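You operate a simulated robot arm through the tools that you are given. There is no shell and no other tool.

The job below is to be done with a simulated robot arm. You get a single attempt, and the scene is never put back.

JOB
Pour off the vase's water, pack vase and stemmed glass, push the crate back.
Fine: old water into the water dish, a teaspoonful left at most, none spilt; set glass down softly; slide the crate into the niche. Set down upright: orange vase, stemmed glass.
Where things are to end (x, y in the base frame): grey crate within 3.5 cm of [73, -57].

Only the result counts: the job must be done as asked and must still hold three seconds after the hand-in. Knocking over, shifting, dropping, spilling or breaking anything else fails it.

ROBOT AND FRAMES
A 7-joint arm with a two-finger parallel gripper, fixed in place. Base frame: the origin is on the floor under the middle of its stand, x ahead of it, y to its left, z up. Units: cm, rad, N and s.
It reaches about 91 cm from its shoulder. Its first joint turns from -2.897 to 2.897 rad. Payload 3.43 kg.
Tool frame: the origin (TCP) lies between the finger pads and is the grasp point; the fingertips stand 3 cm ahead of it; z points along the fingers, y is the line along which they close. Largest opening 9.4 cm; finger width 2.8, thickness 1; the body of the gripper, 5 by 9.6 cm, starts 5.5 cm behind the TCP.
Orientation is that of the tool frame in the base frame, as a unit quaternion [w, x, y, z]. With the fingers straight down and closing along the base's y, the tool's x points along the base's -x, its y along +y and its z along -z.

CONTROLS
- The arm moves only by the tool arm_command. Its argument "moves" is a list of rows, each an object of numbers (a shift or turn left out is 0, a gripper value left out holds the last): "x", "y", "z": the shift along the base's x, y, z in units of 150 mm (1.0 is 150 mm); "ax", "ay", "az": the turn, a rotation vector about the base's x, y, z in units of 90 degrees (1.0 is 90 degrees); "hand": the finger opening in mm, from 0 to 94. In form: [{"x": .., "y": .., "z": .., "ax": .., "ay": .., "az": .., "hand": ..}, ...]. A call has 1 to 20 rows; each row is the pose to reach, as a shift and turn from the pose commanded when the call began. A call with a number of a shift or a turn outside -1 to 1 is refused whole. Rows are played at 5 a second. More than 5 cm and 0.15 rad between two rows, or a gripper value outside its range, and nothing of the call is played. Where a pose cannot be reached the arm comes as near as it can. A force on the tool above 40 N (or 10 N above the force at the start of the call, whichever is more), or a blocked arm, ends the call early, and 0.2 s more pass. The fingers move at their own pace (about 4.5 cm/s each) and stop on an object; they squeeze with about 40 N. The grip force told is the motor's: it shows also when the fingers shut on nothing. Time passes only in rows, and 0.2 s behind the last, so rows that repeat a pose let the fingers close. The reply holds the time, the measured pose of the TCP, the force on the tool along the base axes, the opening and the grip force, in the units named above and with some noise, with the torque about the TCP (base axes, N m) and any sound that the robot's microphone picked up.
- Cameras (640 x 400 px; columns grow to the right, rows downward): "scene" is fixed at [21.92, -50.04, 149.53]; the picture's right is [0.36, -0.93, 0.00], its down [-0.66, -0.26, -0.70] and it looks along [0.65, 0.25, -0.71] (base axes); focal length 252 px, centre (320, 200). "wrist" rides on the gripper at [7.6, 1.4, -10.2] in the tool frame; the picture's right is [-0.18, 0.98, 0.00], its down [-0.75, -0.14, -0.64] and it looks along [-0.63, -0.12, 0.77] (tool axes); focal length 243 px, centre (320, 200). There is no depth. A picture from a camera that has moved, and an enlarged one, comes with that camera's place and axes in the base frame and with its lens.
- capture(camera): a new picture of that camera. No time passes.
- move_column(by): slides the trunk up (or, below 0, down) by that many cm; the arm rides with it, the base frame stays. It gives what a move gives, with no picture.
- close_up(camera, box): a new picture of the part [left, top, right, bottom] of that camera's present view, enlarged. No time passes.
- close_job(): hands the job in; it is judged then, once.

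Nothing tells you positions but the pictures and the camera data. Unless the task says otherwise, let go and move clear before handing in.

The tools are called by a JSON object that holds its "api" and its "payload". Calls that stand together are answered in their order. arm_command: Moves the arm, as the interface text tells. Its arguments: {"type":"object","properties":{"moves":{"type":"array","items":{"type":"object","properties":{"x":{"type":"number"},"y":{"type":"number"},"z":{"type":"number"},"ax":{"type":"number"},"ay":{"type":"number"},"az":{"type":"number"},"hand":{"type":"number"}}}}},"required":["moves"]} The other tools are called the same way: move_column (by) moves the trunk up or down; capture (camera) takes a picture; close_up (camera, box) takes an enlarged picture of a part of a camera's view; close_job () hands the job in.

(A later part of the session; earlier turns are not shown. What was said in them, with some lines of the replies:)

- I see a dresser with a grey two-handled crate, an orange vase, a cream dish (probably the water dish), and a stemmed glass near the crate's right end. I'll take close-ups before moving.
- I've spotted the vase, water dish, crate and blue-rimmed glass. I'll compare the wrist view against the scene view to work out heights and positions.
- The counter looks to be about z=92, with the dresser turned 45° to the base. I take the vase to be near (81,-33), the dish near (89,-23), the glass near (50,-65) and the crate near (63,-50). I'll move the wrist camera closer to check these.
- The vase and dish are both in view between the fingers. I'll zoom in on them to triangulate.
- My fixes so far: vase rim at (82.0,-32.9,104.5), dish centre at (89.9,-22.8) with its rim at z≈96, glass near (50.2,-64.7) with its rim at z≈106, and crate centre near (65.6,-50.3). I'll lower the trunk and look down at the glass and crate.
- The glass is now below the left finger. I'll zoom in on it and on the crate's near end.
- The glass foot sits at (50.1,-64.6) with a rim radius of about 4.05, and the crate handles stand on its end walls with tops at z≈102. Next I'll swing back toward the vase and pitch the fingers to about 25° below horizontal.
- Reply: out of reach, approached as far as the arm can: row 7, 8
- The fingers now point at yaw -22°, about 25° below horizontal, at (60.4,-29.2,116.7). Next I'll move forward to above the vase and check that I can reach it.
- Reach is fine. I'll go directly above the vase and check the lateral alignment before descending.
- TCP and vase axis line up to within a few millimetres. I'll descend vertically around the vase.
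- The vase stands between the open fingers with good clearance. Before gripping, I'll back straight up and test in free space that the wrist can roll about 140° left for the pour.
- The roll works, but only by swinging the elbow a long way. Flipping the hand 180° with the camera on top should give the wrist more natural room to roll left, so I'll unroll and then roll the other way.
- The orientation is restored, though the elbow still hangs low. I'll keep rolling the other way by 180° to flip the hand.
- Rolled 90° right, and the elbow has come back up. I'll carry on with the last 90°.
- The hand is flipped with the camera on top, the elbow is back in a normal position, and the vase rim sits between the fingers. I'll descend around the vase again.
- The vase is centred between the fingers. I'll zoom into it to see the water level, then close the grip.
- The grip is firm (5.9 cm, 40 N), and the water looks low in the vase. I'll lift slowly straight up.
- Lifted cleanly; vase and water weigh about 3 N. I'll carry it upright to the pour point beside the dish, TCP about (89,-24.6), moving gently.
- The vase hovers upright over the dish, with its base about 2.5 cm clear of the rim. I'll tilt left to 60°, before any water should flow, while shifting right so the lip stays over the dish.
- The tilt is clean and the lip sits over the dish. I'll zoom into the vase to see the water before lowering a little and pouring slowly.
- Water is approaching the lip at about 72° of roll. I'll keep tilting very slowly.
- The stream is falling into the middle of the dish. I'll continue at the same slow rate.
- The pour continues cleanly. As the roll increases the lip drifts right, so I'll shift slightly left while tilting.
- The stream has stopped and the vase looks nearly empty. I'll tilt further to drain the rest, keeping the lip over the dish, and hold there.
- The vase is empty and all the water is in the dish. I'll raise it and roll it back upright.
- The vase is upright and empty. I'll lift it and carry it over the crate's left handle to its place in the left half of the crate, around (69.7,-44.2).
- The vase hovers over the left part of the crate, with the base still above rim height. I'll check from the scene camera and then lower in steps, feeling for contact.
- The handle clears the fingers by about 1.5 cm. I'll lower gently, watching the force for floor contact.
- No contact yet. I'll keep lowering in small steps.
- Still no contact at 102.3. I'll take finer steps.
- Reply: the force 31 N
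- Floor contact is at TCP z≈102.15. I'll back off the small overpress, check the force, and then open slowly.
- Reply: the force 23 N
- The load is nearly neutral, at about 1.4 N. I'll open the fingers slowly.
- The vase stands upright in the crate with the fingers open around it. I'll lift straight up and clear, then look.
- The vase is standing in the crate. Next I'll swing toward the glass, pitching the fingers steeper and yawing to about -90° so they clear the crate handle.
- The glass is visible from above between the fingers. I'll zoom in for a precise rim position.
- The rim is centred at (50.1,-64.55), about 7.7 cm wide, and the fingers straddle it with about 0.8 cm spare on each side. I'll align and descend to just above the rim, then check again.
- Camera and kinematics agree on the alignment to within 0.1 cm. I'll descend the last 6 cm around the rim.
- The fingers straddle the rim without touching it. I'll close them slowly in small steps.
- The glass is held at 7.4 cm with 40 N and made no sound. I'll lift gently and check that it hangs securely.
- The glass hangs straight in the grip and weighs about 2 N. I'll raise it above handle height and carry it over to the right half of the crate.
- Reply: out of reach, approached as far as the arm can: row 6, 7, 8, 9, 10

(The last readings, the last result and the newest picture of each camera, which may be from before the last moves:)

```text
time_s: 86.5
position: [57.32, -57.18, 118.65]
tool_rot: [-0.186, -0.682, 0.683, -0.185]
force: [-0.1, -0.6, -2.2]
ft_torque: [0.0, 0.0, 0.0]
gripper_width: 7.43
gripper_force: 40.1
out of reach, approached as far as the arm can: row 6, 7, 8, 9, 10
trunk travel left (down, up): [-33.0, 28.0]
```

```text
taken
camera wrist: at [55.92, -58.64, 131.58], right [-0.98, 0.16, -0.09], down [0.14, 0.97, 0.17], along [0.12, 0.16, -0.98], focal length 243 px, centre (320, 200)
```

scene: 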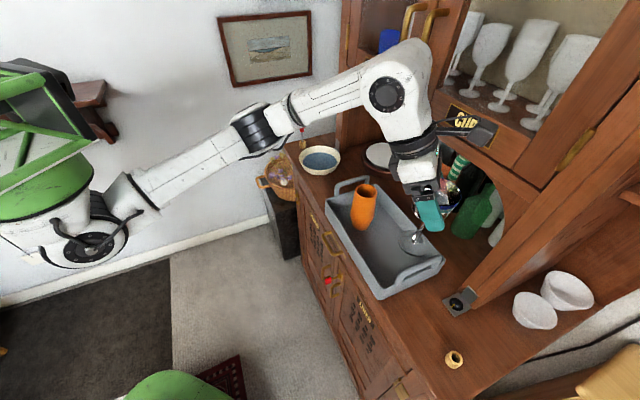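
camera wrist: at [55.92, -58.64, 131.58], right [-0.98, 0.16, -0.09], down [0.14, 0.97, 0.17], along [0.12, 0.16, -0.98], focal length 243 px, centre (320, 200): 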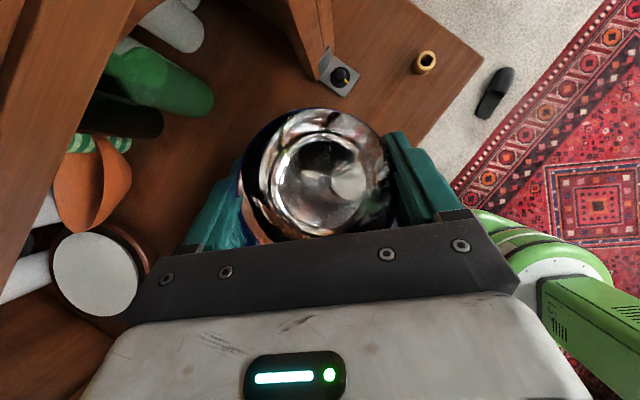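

The arm ran out of reach at yaw -90° because the wrist sits too far from the shoulder. Turning the hand to yaw -45°, along the radial direction, brings the wrist closer, so I'll do that and then continue.

{"api": "arm_command", "payload": {"moves": [{"az": 0.07}, {"az": 0.15}, {"az": 0.23}, {"az": 0.31}, {"az": 0.39}, {"az": 0.46}, {"az": 0.5}, {"az": 0.5}]}}

{"api": "arm_command", "payload": {"moves": [{"x": 0.03, "y": 0.03}, {"x": 0.08, "y": 0.08}, {"x": 0.14, "y": 0.14}, {"x": 0.2, "y": 0.2}, {"x": 0.24, "y": 0.235}, {"x": 0.255, "y": 0.25}, {"x": 0.255, "y": 0.25}]}}

{"api": "capture", "payload": {"camera": "scene"}}

{"api": "capture", "payload": {"camera": "wrist"}}

```text
time_s: 88.3
position: [57.25, -57.15, 118.72]
tool_rot: [0.1, 0.892, -0.37, 0.241]
force: [0.5, 0.4, -2.3]
ft_torque: [0.02, -0.03, -0.03]
gripper_width: 7.44
gripper_force: 40.1
trunk travel left (down, up): [-33.0, 28.0]
```

```text
time_s: 89.9
position: [61.02, -53.5, 118.69]
tool_rot: [0.1, 0.891, -0.371, 0.242]
force: [-0.3, 0.9, -1.7]
ft_torque: [-0.02, 0.04, -0.02]
gripper_width: 7.45
gripper_force: 40.5
trunk travel left (down, up): [-33.0, 28.0]
```

```text
taken
```

scene: 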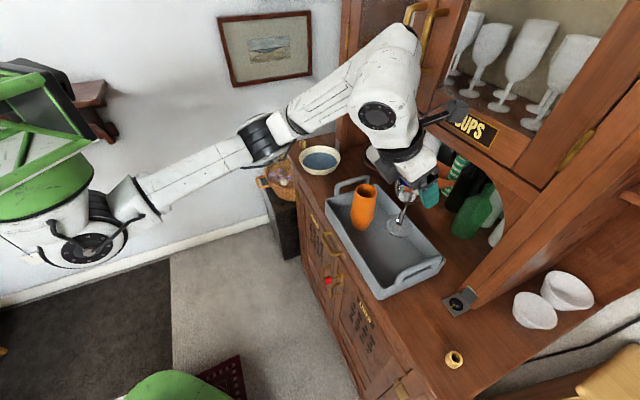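

```text
taken
camera wrist: at [60.96, -55.52, 131.44], right [-0.81, -0.58, -0.09], down [-0.59, 0.79, 0.17], along [-0.03, 0.2, -0.98], focal length 243 px, centre (320, 200)
```

wrist: 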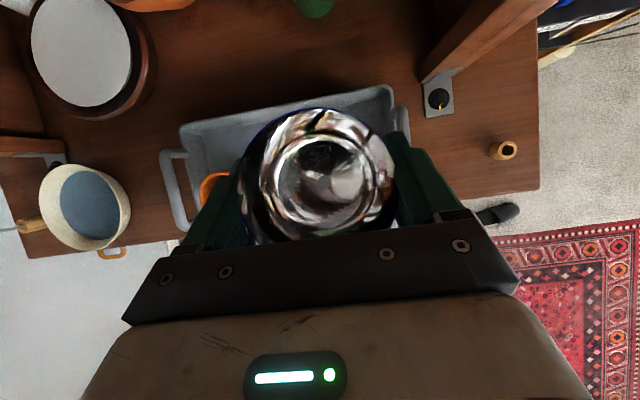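

The glass hangs over the right half of the crate, well clear of the vase and walls. I'll lower it in stages.

{"api": "arm_command", "payload": {"moves": [{"z": -0.06}, {"z": -0.16}, {"z": -0.28}, {"z": -0.4}, {"z": -0.52}, {"z": -0.62}, {"z": -0.7}, {"z": -0.75}, {"z": -0.77}, {"z": -0.77}]}}

{"api": "capture", "payload": {"camera": "scene"}}

{"api": "close_up", "payload": {"camera": "scene", "box": [330, 160, 470, 290]}}

{"api": "capture", "payload": {"camera": "wrist"}}

```text
time_s: 92.1
position: [61.07, -53.41, 107.23]
tool_rot: [0.099, 0.891, -0.371, 0.242]
force: [-0.5, 0.0, -1.7]
ft_torque: [-0.02, -0.02, 0.01]
gripper_width: 7.4
gripper_force: 40.0
trunk travel left (down, up): [-33.0, 28.0]
```

```text
taken
```

scene: 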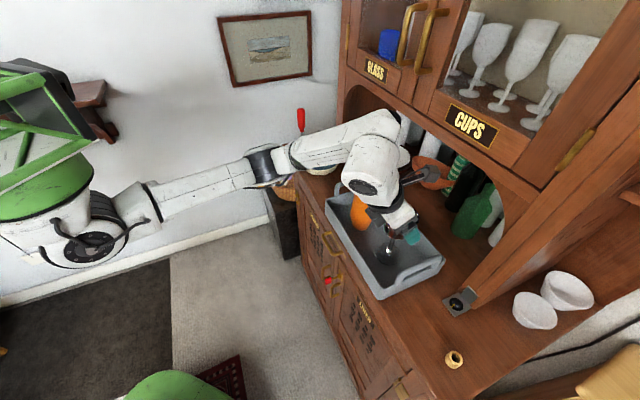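

```text
3.08 times, centred on (400, 225) of scene
camera zoom: at [21.92, -50.04, 149.53], right [0.36, -0.93, 0.0], down [-0.66, -0.26, -0.7], along [0.65, 0.25, -0.71], focal length 776 px, centre (74, 123)
```

zoom: 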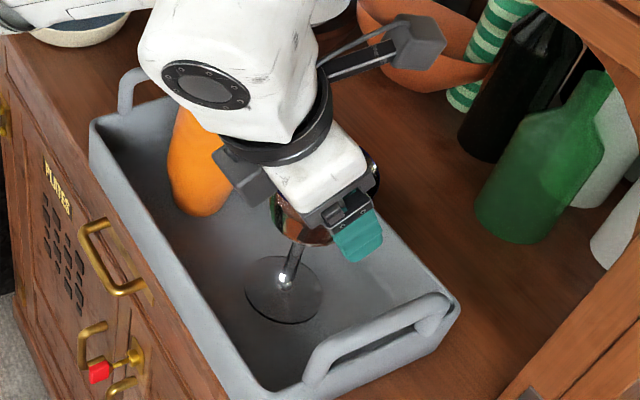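

```text
taken
camera wrist: at [60.94, -55.43, 119.97], right [-0.81, -0.58, -0.09], down [-0.59, 0.79, 0.17], along [-0.03, 0.2, -0.98], focal length 243 px, centre (320, 200)
```

wrist: 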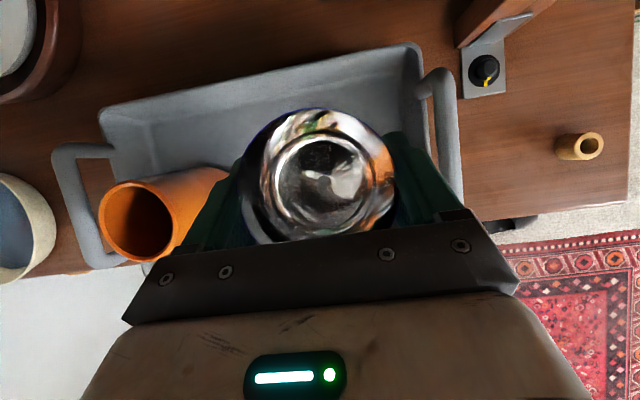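

The foot is near the crate floor. I'll lower very slowly from here to feel for contact.

{"api": "arm_command", "payload": {"moves": [{"z": -0.01}, {"z": -0.02}, {"z": -0.03}, {"z": -0.04}, {"z": -0.05}, {"z": -0.05}]}}

{"api": "arm_command", "payload": {"moves": [{"z": -0.004}, {"z": -0.008}, {"z": -0.012}, {"z": -0.012}]}}

{"api": "arm_command", "payload": {"moves": [{"z": -0.004}, {"z": -0.008}, {"z": -0.012}, {"z": -0.012}]}}

```text
time_s: 93.5
position: [61.03, -53.2, 106.54]
tool_rot: [0.101, 0.891, -0.371, 0.241]
force: [0.2, 0.0, -1.6]
ft_torque: [-0.03, 0.01, 0.02]
gripper_width: 7.47
gripper_force: 39.6
trunk travel left (down, up): [-33.0, 28.0]
```

```text
time_s: 94.5
position: [61.02, -53.31, 106.22]
tool_rot: [0.101, 0.891, -0.371, 0.242]
force: [0.0, 0.5, -2.0]
ft_torque: [0.0, 0.03, -0.01]
gripper_width: 7.45
gripper_force: 39.8
trunk travel left (down, up): [-33.0, 28.0]
```

```text
time_s: 95.5
position: [61.02, -53.36, 106.16]
tool_rot: [0.101, 0.891, -0.371, 0.241]
force: [-0.3, -0.4, -0.9]
ft_torque: [-0.01, -0.05, 0.0]
gripper_width: 7.44
gripper_force: 39.7
trunk travel left (down, up): [-33.0, 28.0]
```

{"api": "arm_command", "payload": {"moves": [{"z": -0.004}, {"z": -0.008}, {"z": -0.008}]}}

{"api": "arm_command", "payload": {"moves": [{"z": -0.003}, {"z": -0.006}, {"z": -0.006}]}}

```text
time_s: 96.3
position: [60.96, -53.36, 105.92]
tool_rot: [0.1, 0.891, -0.37, 0.242]
force: [0.6, -0.5, -1.4]
ft_torque: [0.02, 0.03, 0.0]
gripper_width: 7.45
gripper_force: 40.0
trunk travel left (down, up): [-33.0, 28.0]
```

```text
time_s: 97.1
position: [60.9, -53.33, 105.87]
tool_rot: [0.101, 0.891, -0.371, 0.241]
force: [-0.8, -0.3, -1.5]
ft_torque: [-0.02, 0.02, 0.03]
gripper_width: 7.43
gripper_force: 40.3
trunk travel left (down, up): [-33.0, 28.0]
```

{"api": "arm_command", "payload": {"moves": [{"z": -0.003}, {"z": -0.006}, {"z": -0.006}]}}

{"api": "close_up", "payload": {"camera": "scene", "box": [360, 190, 440, 260]}}

```text
time_s: 97.9
position: [60.96, -53.42, 105.69]
tool_rot: [0.1, 0.891, -0.371, 0.241]
force: [0.0, 0.0, -2.2]
ft_torque: [0.05, 0.02, 0.01]
gripper_width: 7.44
gripper_force: 40.1
trunk travel left (down, up): [-33.0, 28.0]
```

```text
5.71 times, centred on (400, 225) of scene
camera zoom: at [21.92, -50.04, 149.53], right [0.36, -0.93, 0.0], down [-0.66, -0.26, -0.7], along [0.65, 0.25, -0.71], focal length 1442 px, centre (-137, 57)
```

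zoom: 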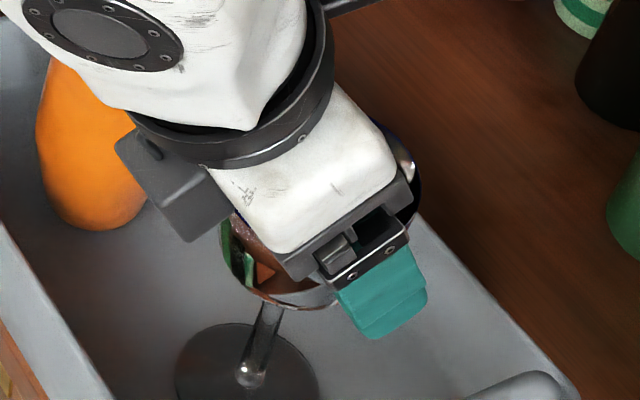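

{"api": "arm_command", "payload": {"moves": [{"z": -0.003}, {"z": -0.006}, {"z": -0.006}]}}

{"api": "arm_command", "payload": {"moves": [{"z": -0.003}, {"z": -0.005}, {"z": -0.005}]}}

```text
time_s: 98.7
position: [60.94, -53.4, 105.75]
tool_rot: [0.101, 0.891, -0.371, 0.243]
force: [-0.8, -1.1, 4.1]
ft_torque: [-0.01, 0.04, -0.03]
gripper_width: 7.46
gripper_force: 40.3
trunk travel left (down, up): [-33.0, 28.0]
```

```text
time_s: 99.5
position: [61.03, -53.45, 105.7]
tool_rot: [0.1, 0.891, -0.37, 0.243]
force: [0.5, -5.8, 15.1]
ft_torque: [-0.32, -0.04, -0.02]
gripper_width: 7.43
gripper_force: 39.9
trunk travel left (down, up): [-33.0, 28.0]
```

Contact: the foot is on the floor. I'll ease the small preload back to neutral before opening.

{"api": "arm_command", "payload": {"moves": [{"z": 0.003}, {"z": 0.006}, {"z": 0.006}]}}

```text
time_s: 100.3
position: [60.92, -53.33, 105.52]
tool_rot: [0.099, 0.891, -0.371, 0.242]
force: [-1.3, -2.2, 7.7]
ft_torque: [-0.21, 0.0, -0.04]
gripper_width: 7.44
gripper_force: 39.8
trunk travel left (down, up): [-33.0, 28.0]
```

{"api": "arm_command", "payload": {"moves": [{"z": 0.002}, {"z": 0.004}, {"z": 0.004}]}}

```text
time_s: 101.1
position: [61.09, -53.44, 105.64]
tool_rot: [0.1, 0.891, -0.371, 0.242]
force: [-1.8, 0.9, 3.4]
ft_torque: [0.13, 0.06, 0.07]
gripper_width: 7.41
gripper_force: 40.1
trunk travel left (down, up): [-33.0, 28.0]
```

{"api": "arm_command", "payload": {"moves": [{"z": 0.002}, {"z": 0.002}]}}

{"api": "arm_command", "payload": {"moves": [{"hand": 75}, {"hand": 76}, {"hand": 78}, {"hand": 80}, {"hand": 84}, {"hand": 88}, {"hand": 92}, {"hand": 94}, {"hand": 94}]}}

{"api": "capture", "payload": {"camera": "wrist"}}

{"api": "close_up", "payload": {"camera": "scene", "box": [330, 160, 470, 290]}}

```text
time_s: 101.7
position: [60.99, -53.29, 105.64]
tool_rot: [0.099, 0.891, -0.371, 0.241]
force: [0.5, 0.3, -1.8]
ft_torque: [0.0, -0.01, 0.01]
gripper_width: 7.46
gripper_force: 40.3
trunk travel left (down, up): [-33.0, 28.0]
```

```text
time_s: 103.7
position: [61.01, -53.34, 105.76]
tool_rot: [0.1, 0.891, -0.371, 0.241]
force: [0.2, -0.4, 0.3]
ft_torque: [-0.01, 0.02, -0.01]
gripper_width: 9.4
gripper_force: 0.0
trunk travel left (down, up): [-33.0, 28.0]
```

```text
taken
camera wrist: at [60.98, -55.39, 118.56], right [-0.81, -0.58, -0.09], down [-0.59, 0.79, 0.17], along [-0.03, 0.2, -0.98], focal length 243 px, centre (320, 200)
```

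wrist: 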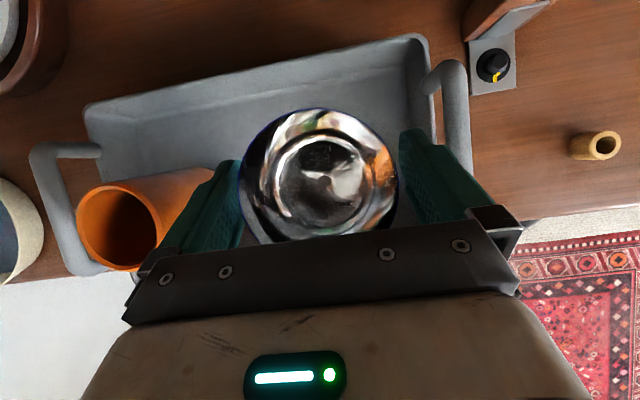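

```text
3.08 times, centred on (400, 225) of scene
camera zoom: at [21.92, -50.04, 149.53], right [0.36, -0.93, 0.0], down [-0.66, -0.26, -0.7], along [0.65, 0.25, -0.71], focal length 776 px, centre (74, 123)
```

zoom: 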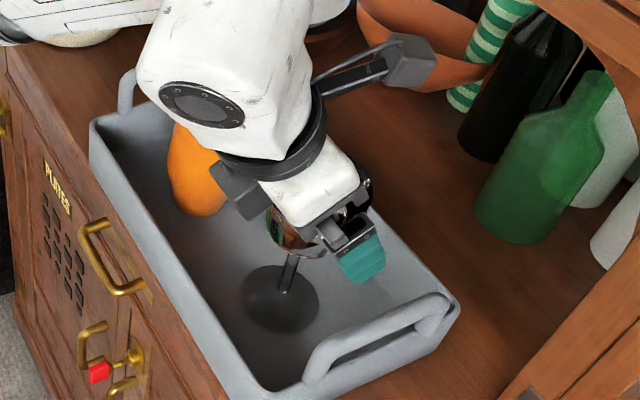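

The glass stands free inside the crate. I'll withdraw straight up, slowly at first.

{"api": "arm_command", "payload": {"moves": [{"z": 0.03}, {"z": 0.08}, {"z": 0.14}, {"z": 0.22}, {"z": 0.32}, {"z": 0.46}, {"z": 0.6}, {"z": 0.75}, {"z": 0.88}, {"z": 0.9}]}}

{"api": "capture", "payload": {"camera": "wrist"}}

{"api": "capture", "payload": {"camera": "scene"}}

```text
time_s: 105.9
position: [61.07, -53.28, 119.15]
tool_rot: [0.1, 0.891, -0.371, 0.242]
force: [0.0, -0.1, -0.5]
ft_torque: [0.01, -0.01, 0.01]
gripper_width: 9.38
gripper_force: 0.0
trunk travel left (down, up): [-33.0, 28.0]
```

```text
taken
camera wrist: at [61.1, -55.36, 131.92], right [-0.81, -0.58, -0.09], down [-0.59, 0.79, 0.17], along [-0.03, 0.2, -0.98], focal length 243 px, centre (320, 200)
```

wrist: 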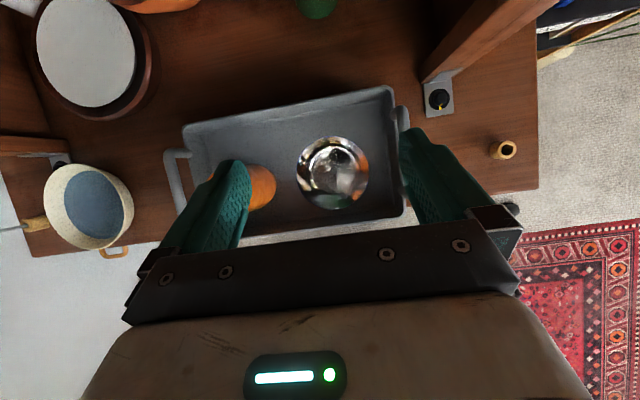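

```text
taken
```

scene: 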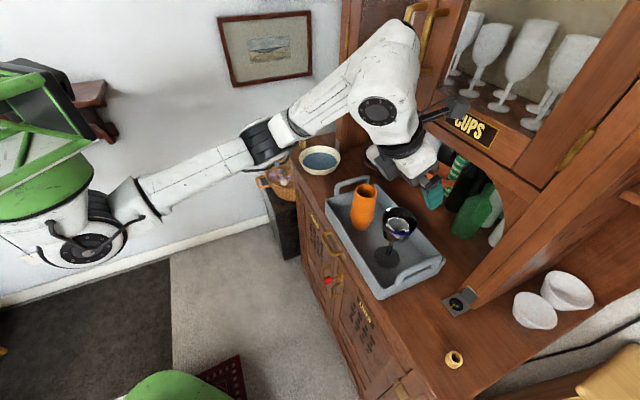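

Vase and glass both stand in the crate. I'll zoom into this overhead view to measure the crate, the niche posts and the space behind before pushing.

{"api": "close_up", "payload": {"camera": "wrist", "box": [150, 40, 450, 240]}}

{"api": "close_up", "payload": {"camera": "scene", "box": [310, 140, 530, 310]}}

```text
2.00 times, centred on (300, 140) of wrist
camera zoom: at [61.1, -55.36, 131.92], right [-0.81, -0.58, -0.09], down [-0.59, 0.79, 0.17], along [-0.03, 0.2, -0.98], focal length 485 px, centre (360, 320)
```

zoom: 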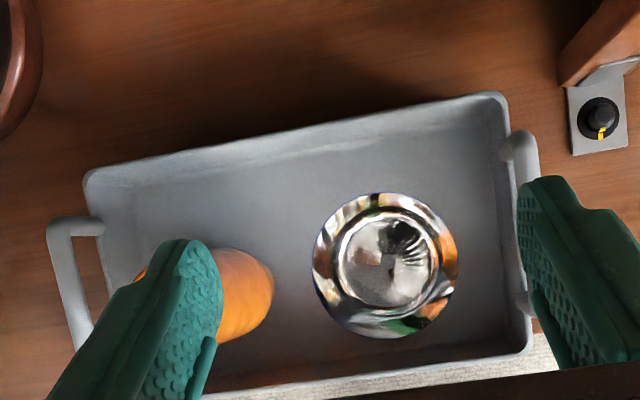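

```text
2.35 times, centred on (420, 225) of scene
camera zoom: at [21.92, -50.04, 149.53], right [0.36, -0.93, 0.0], down [-0.66, -0.26, -0.7], along [0.65, 0.25, -0.71], focal length 594 px, centre (85, 141)
```

zoom: 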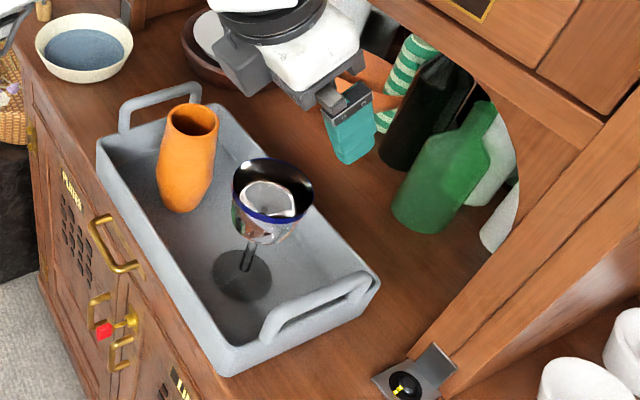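

The crate is square to the dresser at centre p≈81.6 and needs to slide about 10.3 cm straight back, with 2 to 3 cm clearance to the bottle and tray. I'll retreat to the front of the crate with the fingers open as two push points, then lower.

{"api": "arm_command", "payload": {"moves": [{"x": -0.08, "y": 0.14}, {"x": -0.16, "y": 0.3}, {"x": -0.24, "y": 0.48}, {"x": -0.32, "y": 0.66}, {"x": -0.38, "y": 0.84}, {"x": -0.42, "y": 0.98}, {"x": -0.42, "y": 0.98}]}}

{"api": "arm_command", "payload": {"moves": [{"z": -0.15}, {"z": -0.35}, {"z": -0.55}, {"z": -0.75}, {"z": -0.93}, {"z": -0.93}]}}

{"api": "capture", "payload": {"camera": "wrist"}}

{"api": "capture", "payload": {"camera": "scene"}}

```text
time_s: 107.5
position: [54.75, -38.46, 119.22]
tool_rot: [0.099, 0.891, -0.37, 0.242]
force: [0.5, 0.7, -0.3]
ft_torque: [0.01, 0.01, 0.01]
gripper_width: 9.4
gripper_force: 0.0
trunk travel left (down, up): [-33.0, 28.0]
```

```text
time_s: 108.9
position: [54.63, -38.55, 105.21]
tool_rot: [0.101, 0.891, -0.371, 0.241]
force: [-0.2, 0.0, 0.2]
ft_torque: [-0.02, -0.03, -0.03]
gripper_width: 9.41
gripper_force: 0.0
trunk travel left (down, up): [-33.0, 28.0]
```

```text
taken
camera wrist: at [54.64, -40.63, 117.99], right [-0.81, -0.58, -0.09], down [-0.59, 0.79, 0.17], along [-0.03, 0.2, -0.98], focal length 243 px, centre (320, 200)
```

wrist: 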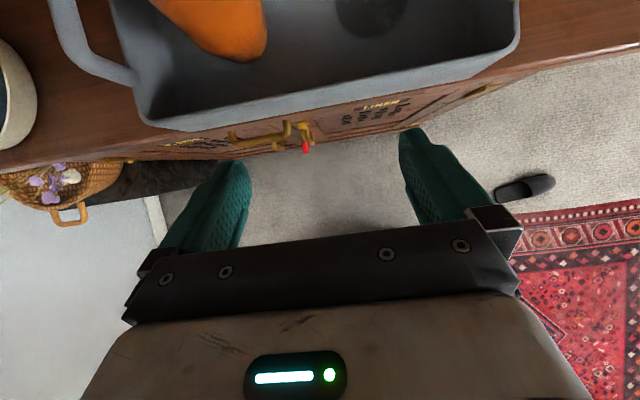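

```text
taken
```

scene: 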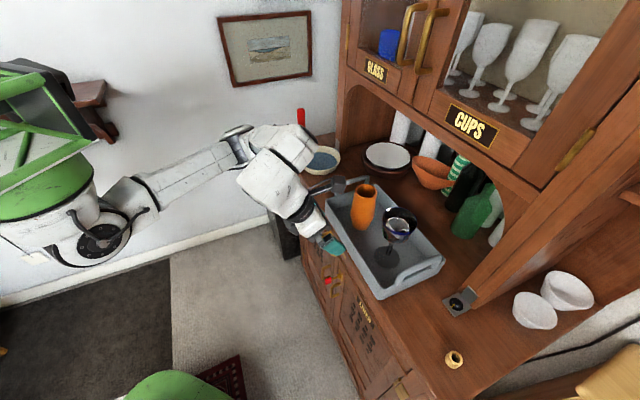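

The view shows the fingers centred on the crate's front wall. I'll lower to just below rim height.

{"api": "arm_command", "payload": {"moves": [{"z": -0.12}, {"z": -0.26}, {"z": -0.4}, {"z": -0.5}, {"z": -0.53}, {"z": -0.53}]}}

{"api": "capture", "payload": {"camera": "wrist"}}

{"api": "close_up", "payload": {"camera": "scene", "box": [290, 160, 430, 300]}}

```text
time_s: 110.3
position: [54.68, -38.63, 97.15]
tool_rot: [0.101, 0.891, -0.371, 0.242]
force: [-0.2, 0.2, 0.8]
ft_torque: [0.01, -0.03, 0.01]
gripper_width: 9.38
gripper_force: 0.1
trunk travel left (down, up): [-33.0, 28.0]
```

```text
taken
camera wrist: at [54.59, -40.77, 110.03], right [-0.81, -0.58, -0.09], down [-0.59, 0.79, 0.17], along [-0.03, 0.2, -0.98], focal length 243 px, centre (320, 200)
```

wrist: 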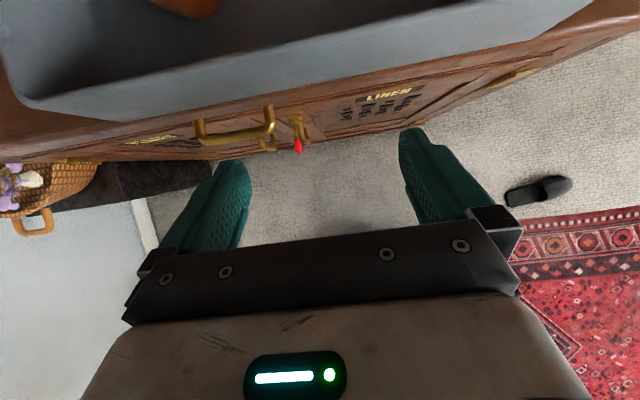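

```text
2.86 times, centred on (360, 230) of scene
camera zoom: at [21.92, -50.04, 149.53], right [0.36, -0.93, 0.0], down [-0.66, -0.26, -0.7], along [0.65, 0.25, -0.71], focal length 721 px, centre (206, 114)
```

zoom: 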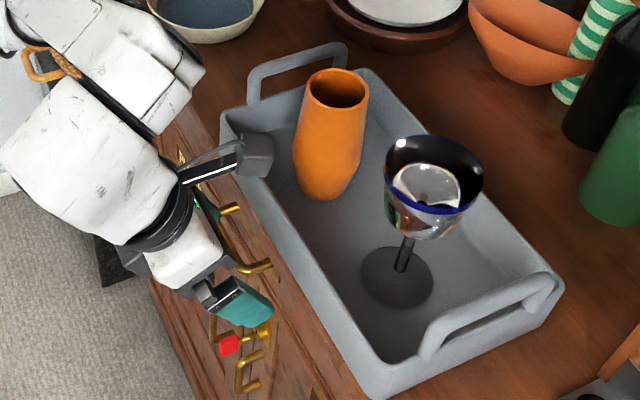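

The fingers are level with the front wall at z≈95 and clear of the drawer pulls. I'll advance toward the wall and then push slowly.

{"api": "arm_command", "payload": {"moves": [{"x": 0.047, "y": -0.047}, {"x": 0.094, "y": -0.094}, {"x": 0.13, "y": -0.13}, {"x": 0.15, "y": -0.15}, {"x": 0.16, "y": -0.16}, {"x": 0.16, "y": -0.16}]}}

{"api": "capture", "payload": {"camera": "wrist"}}

{"api": "close_up", "payload": {"camera": "scene", "box": [290, 160, 430, 300]}}

```text
time_s: 111.7
position: [57.01, -40.98, 97.29]
tool_rot: [0.1, 0.891, -0.37, 0.242]
force: [-0.6, -0.9, 1.0]
ft_torque: [-0.01, 0.0, 0.0]
gripper_width: 9.42
gripper_force: 0.1
trunk travel left (down, up): [-33.0, 28.0]
```

```text
taken
camera wrist: at [57.05, -43.09, 110.16], right [-0.81, -0.58, -0.09], down [-0.59, 0.79, 0.17], along [-0.03, 0.2, -0.98], focal length 243 px, centre (320, 200)
```

wrist: 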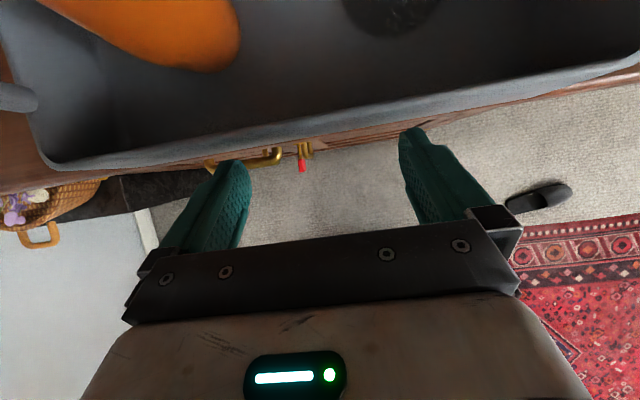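

```text
2.86 times, centred on (360, 230) of scene
camera zoom: at [21.92, -50.04, 149.53], right [0.36, -0.93, 0.0], down [-0.66, -0.26, -0.7], along [0.65, 0.25, -0.71], focal length 721 px, centre (206, 114)
```

zoom: 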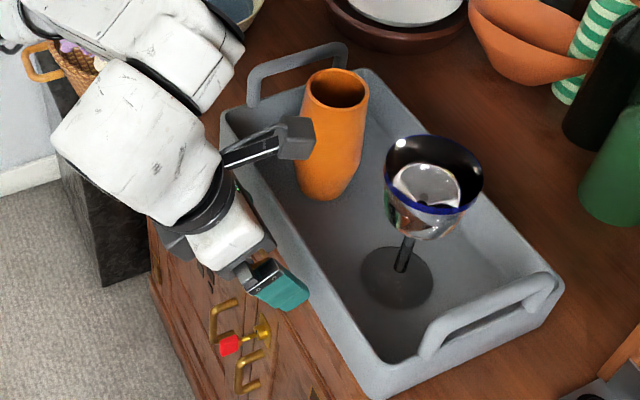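

Nearly in contact and parallel to the wall. I'll creep forward to make contact.

{"api": "arm_command", "payload": {"moves": [{"x": 0.012, "y": -0.012}, {"x": 0.024, "y": -0.024}, {"x": 0.036, "y": -0.036}, {"x": 0.048, "y": -0.048}, {"x": 0.06, "y": -0.06}]}}

{"api": "capture", "payload": {"camera": "wrist"}}

{"api": "close_up", "payload": {"camera": "scene", "box": [290, 160, 430, 300]}}

```text
time_s: 112.9
position: [57.97, -41.89, 97.28]
tool_rot: [0.1, 0.891, -0.371, 0.242]
force: [-2.0, 2.7, 1.1]
ft_torque: [0.01, 0.05, 0.03]
gripper_width: 9.38
gripper_force: 0.0
trunk travel left (down, up): [-33.0, 28.0]
```

```text
taken
camera wrist: at [57.97, -44.02, 110.12], right [-0.81, -0.58, -0.09], down [-0.59, 0.79, 0.17], along [-0.03, 0.2, -0.98], focal length 243 px, centre (320, 200)
```

wrist: 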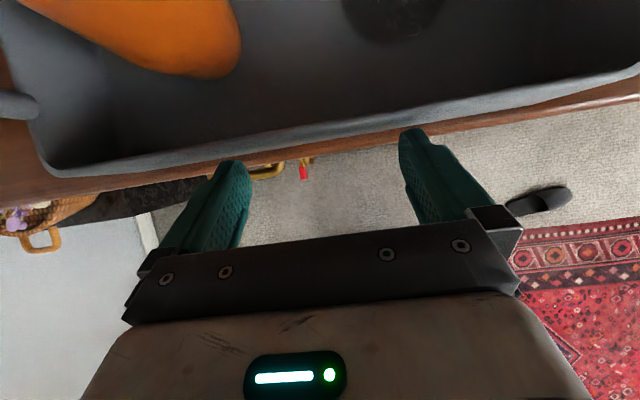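

```text
2.86 times, centred on (360, 230) of scene
camera zoom: at [21.92, -50.04, 149.53], right [0.36, -0.93, 0.0], down [-0.66, -0.26, -0.7], along [0.65, 0.25, -0.71], focal length 721 px, centre (206, 114)
```

zoom: 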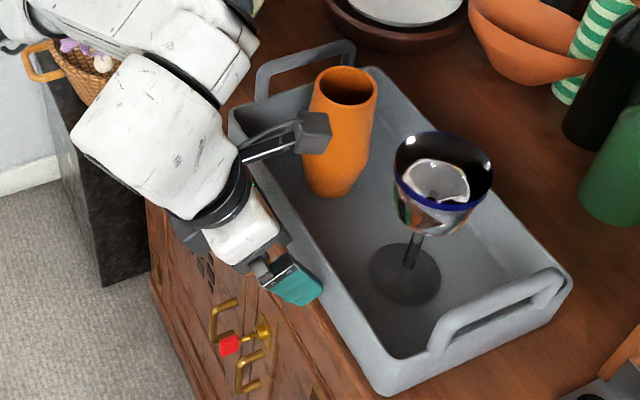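

The crate is sliding with about 3 N, and both items ride along upright. I'll continue slowly.

{"api": "arm_command", "payload": {"moves": [{"x": 0.01, "y": -0.01}, {"x": 0.024, "y": -0.024}, {"x": 0.04, "y": -0.04}, {"x": 0.057, "y": -0.057}, {"x": 0.074, "y": -0.074}, {"x": 0.091, "y": -0.091}, {"x": 0.108, "y": -0.108}, {"x": 0.125, "y": -0.125}, {"x": 0.142, "y": -0.142}, {"x": 0.159, "y": -0.159}, {"x": 0.176, "y": -0.176}, {"x": 0.193, "y": -0.193}, {"x": 0.208, "y": -0.208}, {"x": 0.22, "y": -0.22}, {"x": 0.226, "y": -0.226}]}}

{"api": "capture", "payload": {"camera": "wrist"}}

{"api": "close_up", "payload": {"camera": "scene", "box": [310, 140, 530, 310]}}

```text
time_s: 116.1
position: [61.44, -45.42, 97.35]
tool_rot: [0.1, 0.891, -0.371, 0.241]
force: [-1.6, 2.8, 0.6]
ft_torque: [0.09, -0.02, 0.04]
gripper_width: 9.4
gripper_force: 0.0
trunk travel left (down, up): [-33.0, 28.0]
```

```text
taken
camera wrist: at [61.33, -47.4, 110.14], right [-0.81, -0.58, -0.09], down [-0.59, 0.79, 0.17], along [-0.03, 0.2, -0.98], focal length 243 px, centre (320, 200)
```

wrist: 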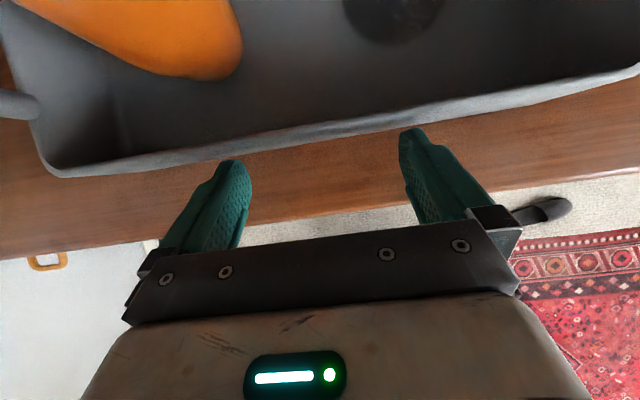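

```text
2.35 times, centred on (420, 225) of scene
camera zoom: at [21.92, -50.04, 149.53], right [0.36, -0.93, 0.0], down [-0.66, -0.26, -0.7], along [0.65, 0.25, -0.71], focal length 594 px, centre (85, 141)
```

zoom: 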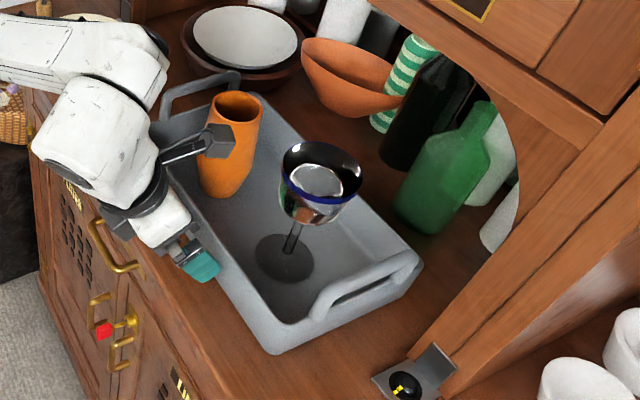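

About 6 cm pushed, and everything is upright. I'll push the remaining ~4.4 cm the same way.

{"api": "arm_command", "payload": {"moves": [{"x": 0.008, "y": -0.008}, {"x": 0.02, "y": -0.02}, {"x": 0.036, "y": -0.036}, {"x": 0.053, "y": -0.053}, {"x": 0.07, "y": -0.07}, {"x": 0.087, "y": -0.087}, {"x": 0.104, "y": -0.104}, {"x": 0.121, "y": -0.121}, {"x": 0.137, "y": -0.137}, {"x": 0.15, "y": -0.15}, {"x": 0.158, "y": -0.158}, {"x": 0.16, "y": -0.16}]}}

{"api": "capture", "payload": {"camera": "wrist"}}

{"api": "close_up", "payload": {"camera": "scene", "box": [310, 140, 530, 310]}}

```text
time_s: 118.7
position: [63.8, -47.65, 97.39]
tool_rot: [0.1, 0.891, -0.371, 0.241]
force: [-0.6, 3.4, 0.0]
ft_torque: [0.07, 0.0, 0.06]
gripper_width: 9.42
gripper_force: 0.1
trunk travel left (down, up): [-33.0, 28.0]
```

```text
taken
camera wrist: at [63.82, -49.79, 110.14], right [-0.81, -0.58, -0.09], down [-0.59, 0.79, 0.17], along [-0.03, 0.2, -0.98], focal length 243 px, centre (320, 200)
```

wrist: 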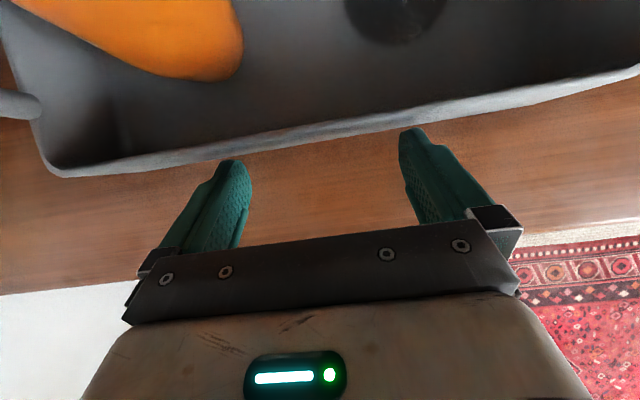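

```text
2.35 times, centred on (420, 225) of scene
camera zoom: at [21.92, -50.04, 149.53], right [0.36, -0.93, 0.0], down [-0.66, -0.26, -0.7], along [0.65, 0.25, -0.71], focal length 594 px, centre (85, 141)
```

zoom: 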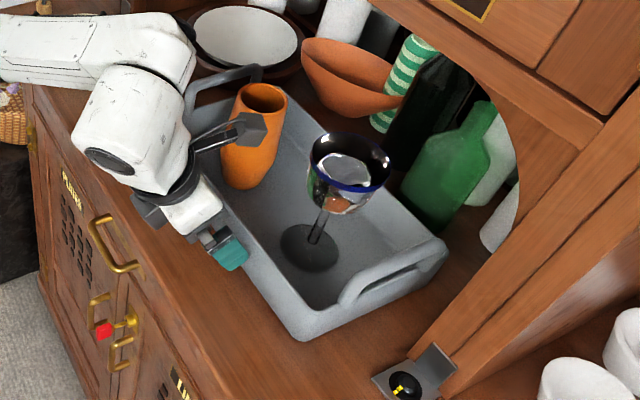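

The crate centre is now at about (72.1,-56.0). A last push of about 1.1 cm centres it on the target, leaving about 3 cm to the bottle.

{"api": "arm_command", "payload": {"moves": [{"x": 0.008, "y": -0.008}, {"x": 0.02, "y": -0.02}, {"x": 0.032, "y": -0.032}, {"x": 0.042, "y": -0.042}, {"x": 0.049, "y": -0.049}, {"x": 0.052, "y": -0.052}, {"x": 0.052, "y": -0.052}]}}

{"api": "capture", "payload": {"camera": "wrist"}}

{"api": "close_up", "payload": {"camera": "scene", "box": [310, 140, 530, 310]}}

```text
time_s: 120.3
position: [64.44, -48.45, 97.39]
tool_rot: [0.101, 0.891, -0.371, 0.242]
force: [-0.5, 2.2, 0.1]
ft_torque: [0.01, 0.07, 0.13]
gripper_width: 9.42
gripper_force: 0.0
trunk travel left (down, up): [-33.0, 28.0]
```

```text
taken
camera wrist: at [64.48, -50.63, 110.16], right [-0.81, -0.58, -0.09], down [-0.59, 0.79, 0.17], along [-0.03, 0.2, -0.98], focal length 243 px, centre (320, 200)
```

wrist: 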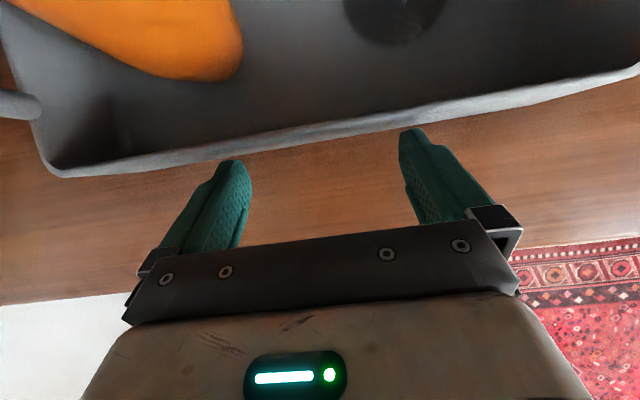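

```text
2.35 times, centred on (420, 225) of scene
camera zoom: at [21.92, -50.04, 149.53], right [0.36, -0.93, 0.0], down [-0.66, -0.26, -0.7], along [0.65, 0.25, -0.71], focal length 594 px, centre (85, 141)
```

zoom: 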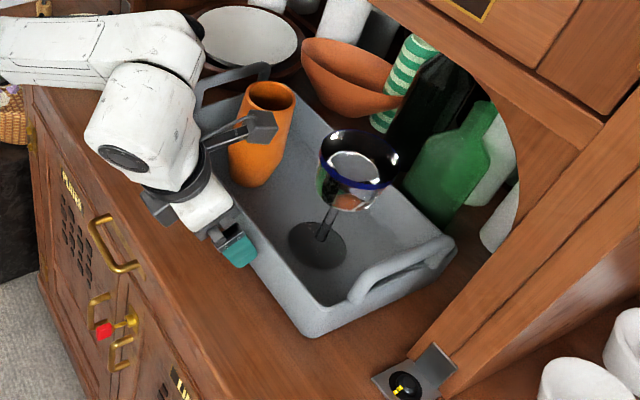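

The crate sits at the target with the glass and vase upright. I'll back the fingers straight off the wall, then raise the arm to check from above.

{"api": "arm_command", "payload": {"moves": [{"x": -0.02, "y": 0.02}, {"x": -0.06, "y": 0.06}, {"x": -0.13, "y": 0.13}, {"x": -0.22, "y": 0.22}, {"x": -0.32, "y": 0.32}, {"x": -0.42, "y": 0.42}, {"x": -0.5, "y": 0.5}, {"x": -0.5, "y": 0.5}]}}

{"api": "arm_command", "payload": {"moves": [{"z": 0.15}, {"z": 0.35}, {"z": 0.55}, {"z": 0.75}, {"z": 0.95}, {"z": 1.0}]}}

{"api": "arm_command", "payload": {"moves": [{"z": 0.15}, {"z": 0.35}, {"z": 0.5}, {"z": 0.6}, {"z": 0.6}]}}

{"api": "capture", "payload": {"camera": "scene"}}

{"api": "capture", "payload": {"camera": "wrist"}}

```text
time_s: 122.1
position: [57.01, -41.01, 97.38]
tool_rot: [0.1, 0.891, -0.37, 0.241]
force: [0.3, 0.4, -1.2]
ft_torque: [0.03, 0.03, 0.0]
gripper_width: 9.38
gripper_force: 0.0
trunk travel left (down, up): [-33.0, 28.0]
```

```text
time_s: 123.5
position: [57.21, -40.98, 112.44]
tool_rot: [0.1, 0.891, -0.371, 0.242]
force: [0.4, 0.3, -1.2]
ft_torque: [0.0, 0.03, 0.01]
gripper_width: 9.42
gripper_force: 0.0
trunk travel left (down, up): [-33.0, 28.0]
```

```text
time_s: 124.7
position: [57.01, -41.07, 121.62]
tool_rot: [0.101, 0.891, -0.372, 0.24]
force: [-0.7, 0.5, -0.5]
ft_torque: [-0.01, -0.02, 0.0]
gripper_width: 9.41
gripper_force: 0.1
trunk travel left (down, up): [-33.0, 28.0]
```

```text
taken
```

scene: 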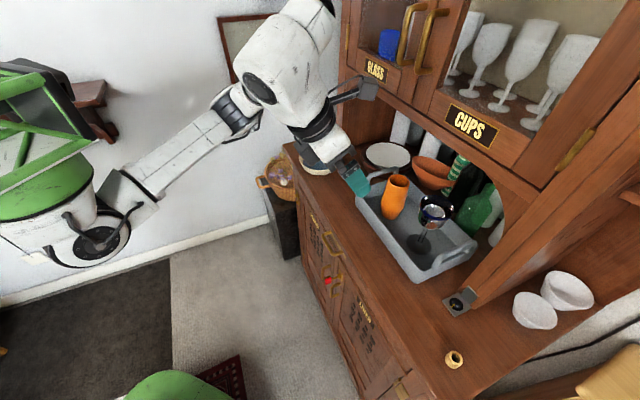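

```text
taken
camera wrist: at [57.06, -43.16, 134.33], right [-0.81, -0.58, -0.09], down [-0.59, 0.79, 0.17], along [-0.03, 0.2, -0.98], focal length 243 px, centre (320, 200)
```

wrist: 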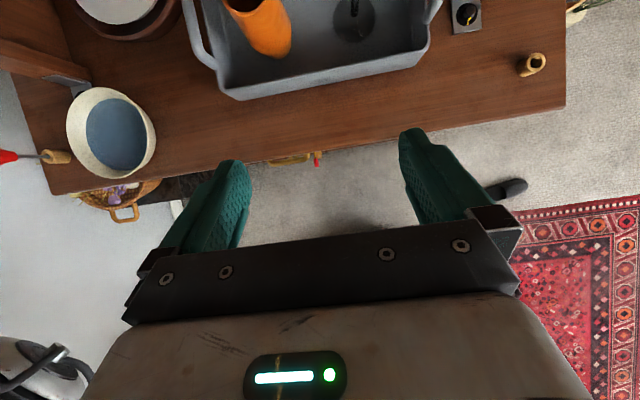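

The arm is clear. I'll zoom in to verify the crate position, that both items are upright, and that nothing else was disturbed.

{"api": "close_up", "payload": {"camera": "wrist", "box": [150, 0, 470, 130]}}

{"api": "close_up", "payload": {"camera": "scene", "box": [340, 130, 520, 300]}}

{"api": "close_up", "payload": {"camera": "wrist", "box": [0, 50, 220, 220]}}

```text
2.00 times, centred on (310, 65) of wrist
camera zoom: at [57.06, -43.16, 134.33], right [-0.81, -0.58, -0.09], down [-0.59, 0.79, 0.17], along [-0.03, 0.2, -0.98], focal length 485 px, centre (340, 470)
```

zoom: 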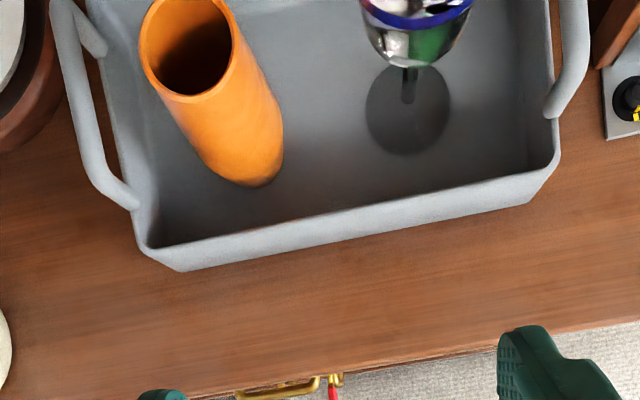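

```text
2.35 times, centred on (430, 215) of scene
camera zoom: at [21.92, -50.04, 149.53], right [0.36, -0.93, 0.0], down [-0.66, -0.26, -0.7], along [0.65, 0.25, -0.71], focal length 594 px, centre (61, 165)
```

zoom: 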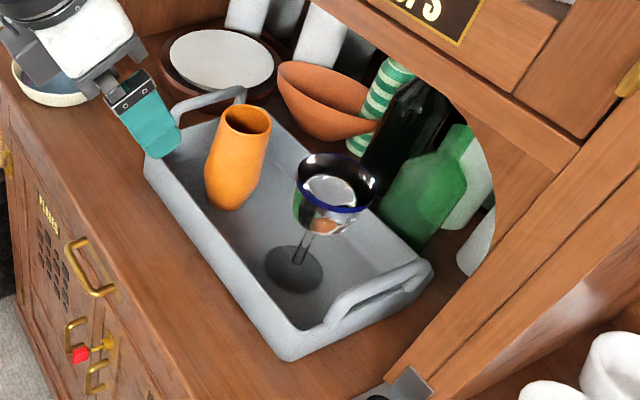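

```text
2.35 times, centred on (110, 135) of wrist
camera zoom: at [57.06, -43.16, 134.33], right [-0.81, -0.58, -0.09], down [-0.59, 0.79, 0.17], along [-0.03, 0.2, -0.98], focal length 571 px, centre (814, 353)
```

zoom: 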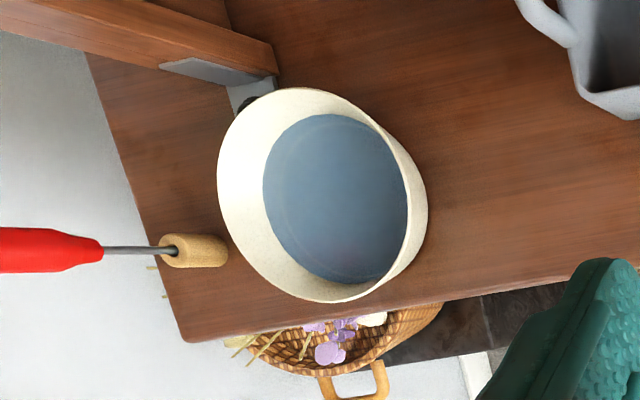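

Final check:
- **Crate:** its centre measures about (73±1, -57±1), on target and square in the niche.
- **Packed items:** the vase and stemmed glass both stand upright inside it.
- **Water:** it is in the dish, with none visible on the counter.
- **Surroundings:** the bottles, bowl, tray and screwdriver look undisturbed.

The arm is clear, so I'm handing in.

{"api": "close_job", "payload": {}}

```text
The job is handed in.
```

The job is handed in; I don't have the judge's result yet. All three parts looked done in the last pictures:

- **Water:** I poured the vase's water into the cream dish beside it, taking that to be the water dish. The vase looked empty afterwards, and I saw none on the counter.
- **Packing:** The orange vase and the stemmed glass both stand upright in the crate. The glass was lowered slowly until it touched, and I heard no sound of damage.
- **Crate:** I slid it back about 10 to 11 cm into the niche. Its centre measures about (73, -57), give or take 1 cm, which is inside the 3.5 cm limit.

The bottles, bowl, plate tray and screwdriver looked undisturbed. The gripper is open and clear of everything.
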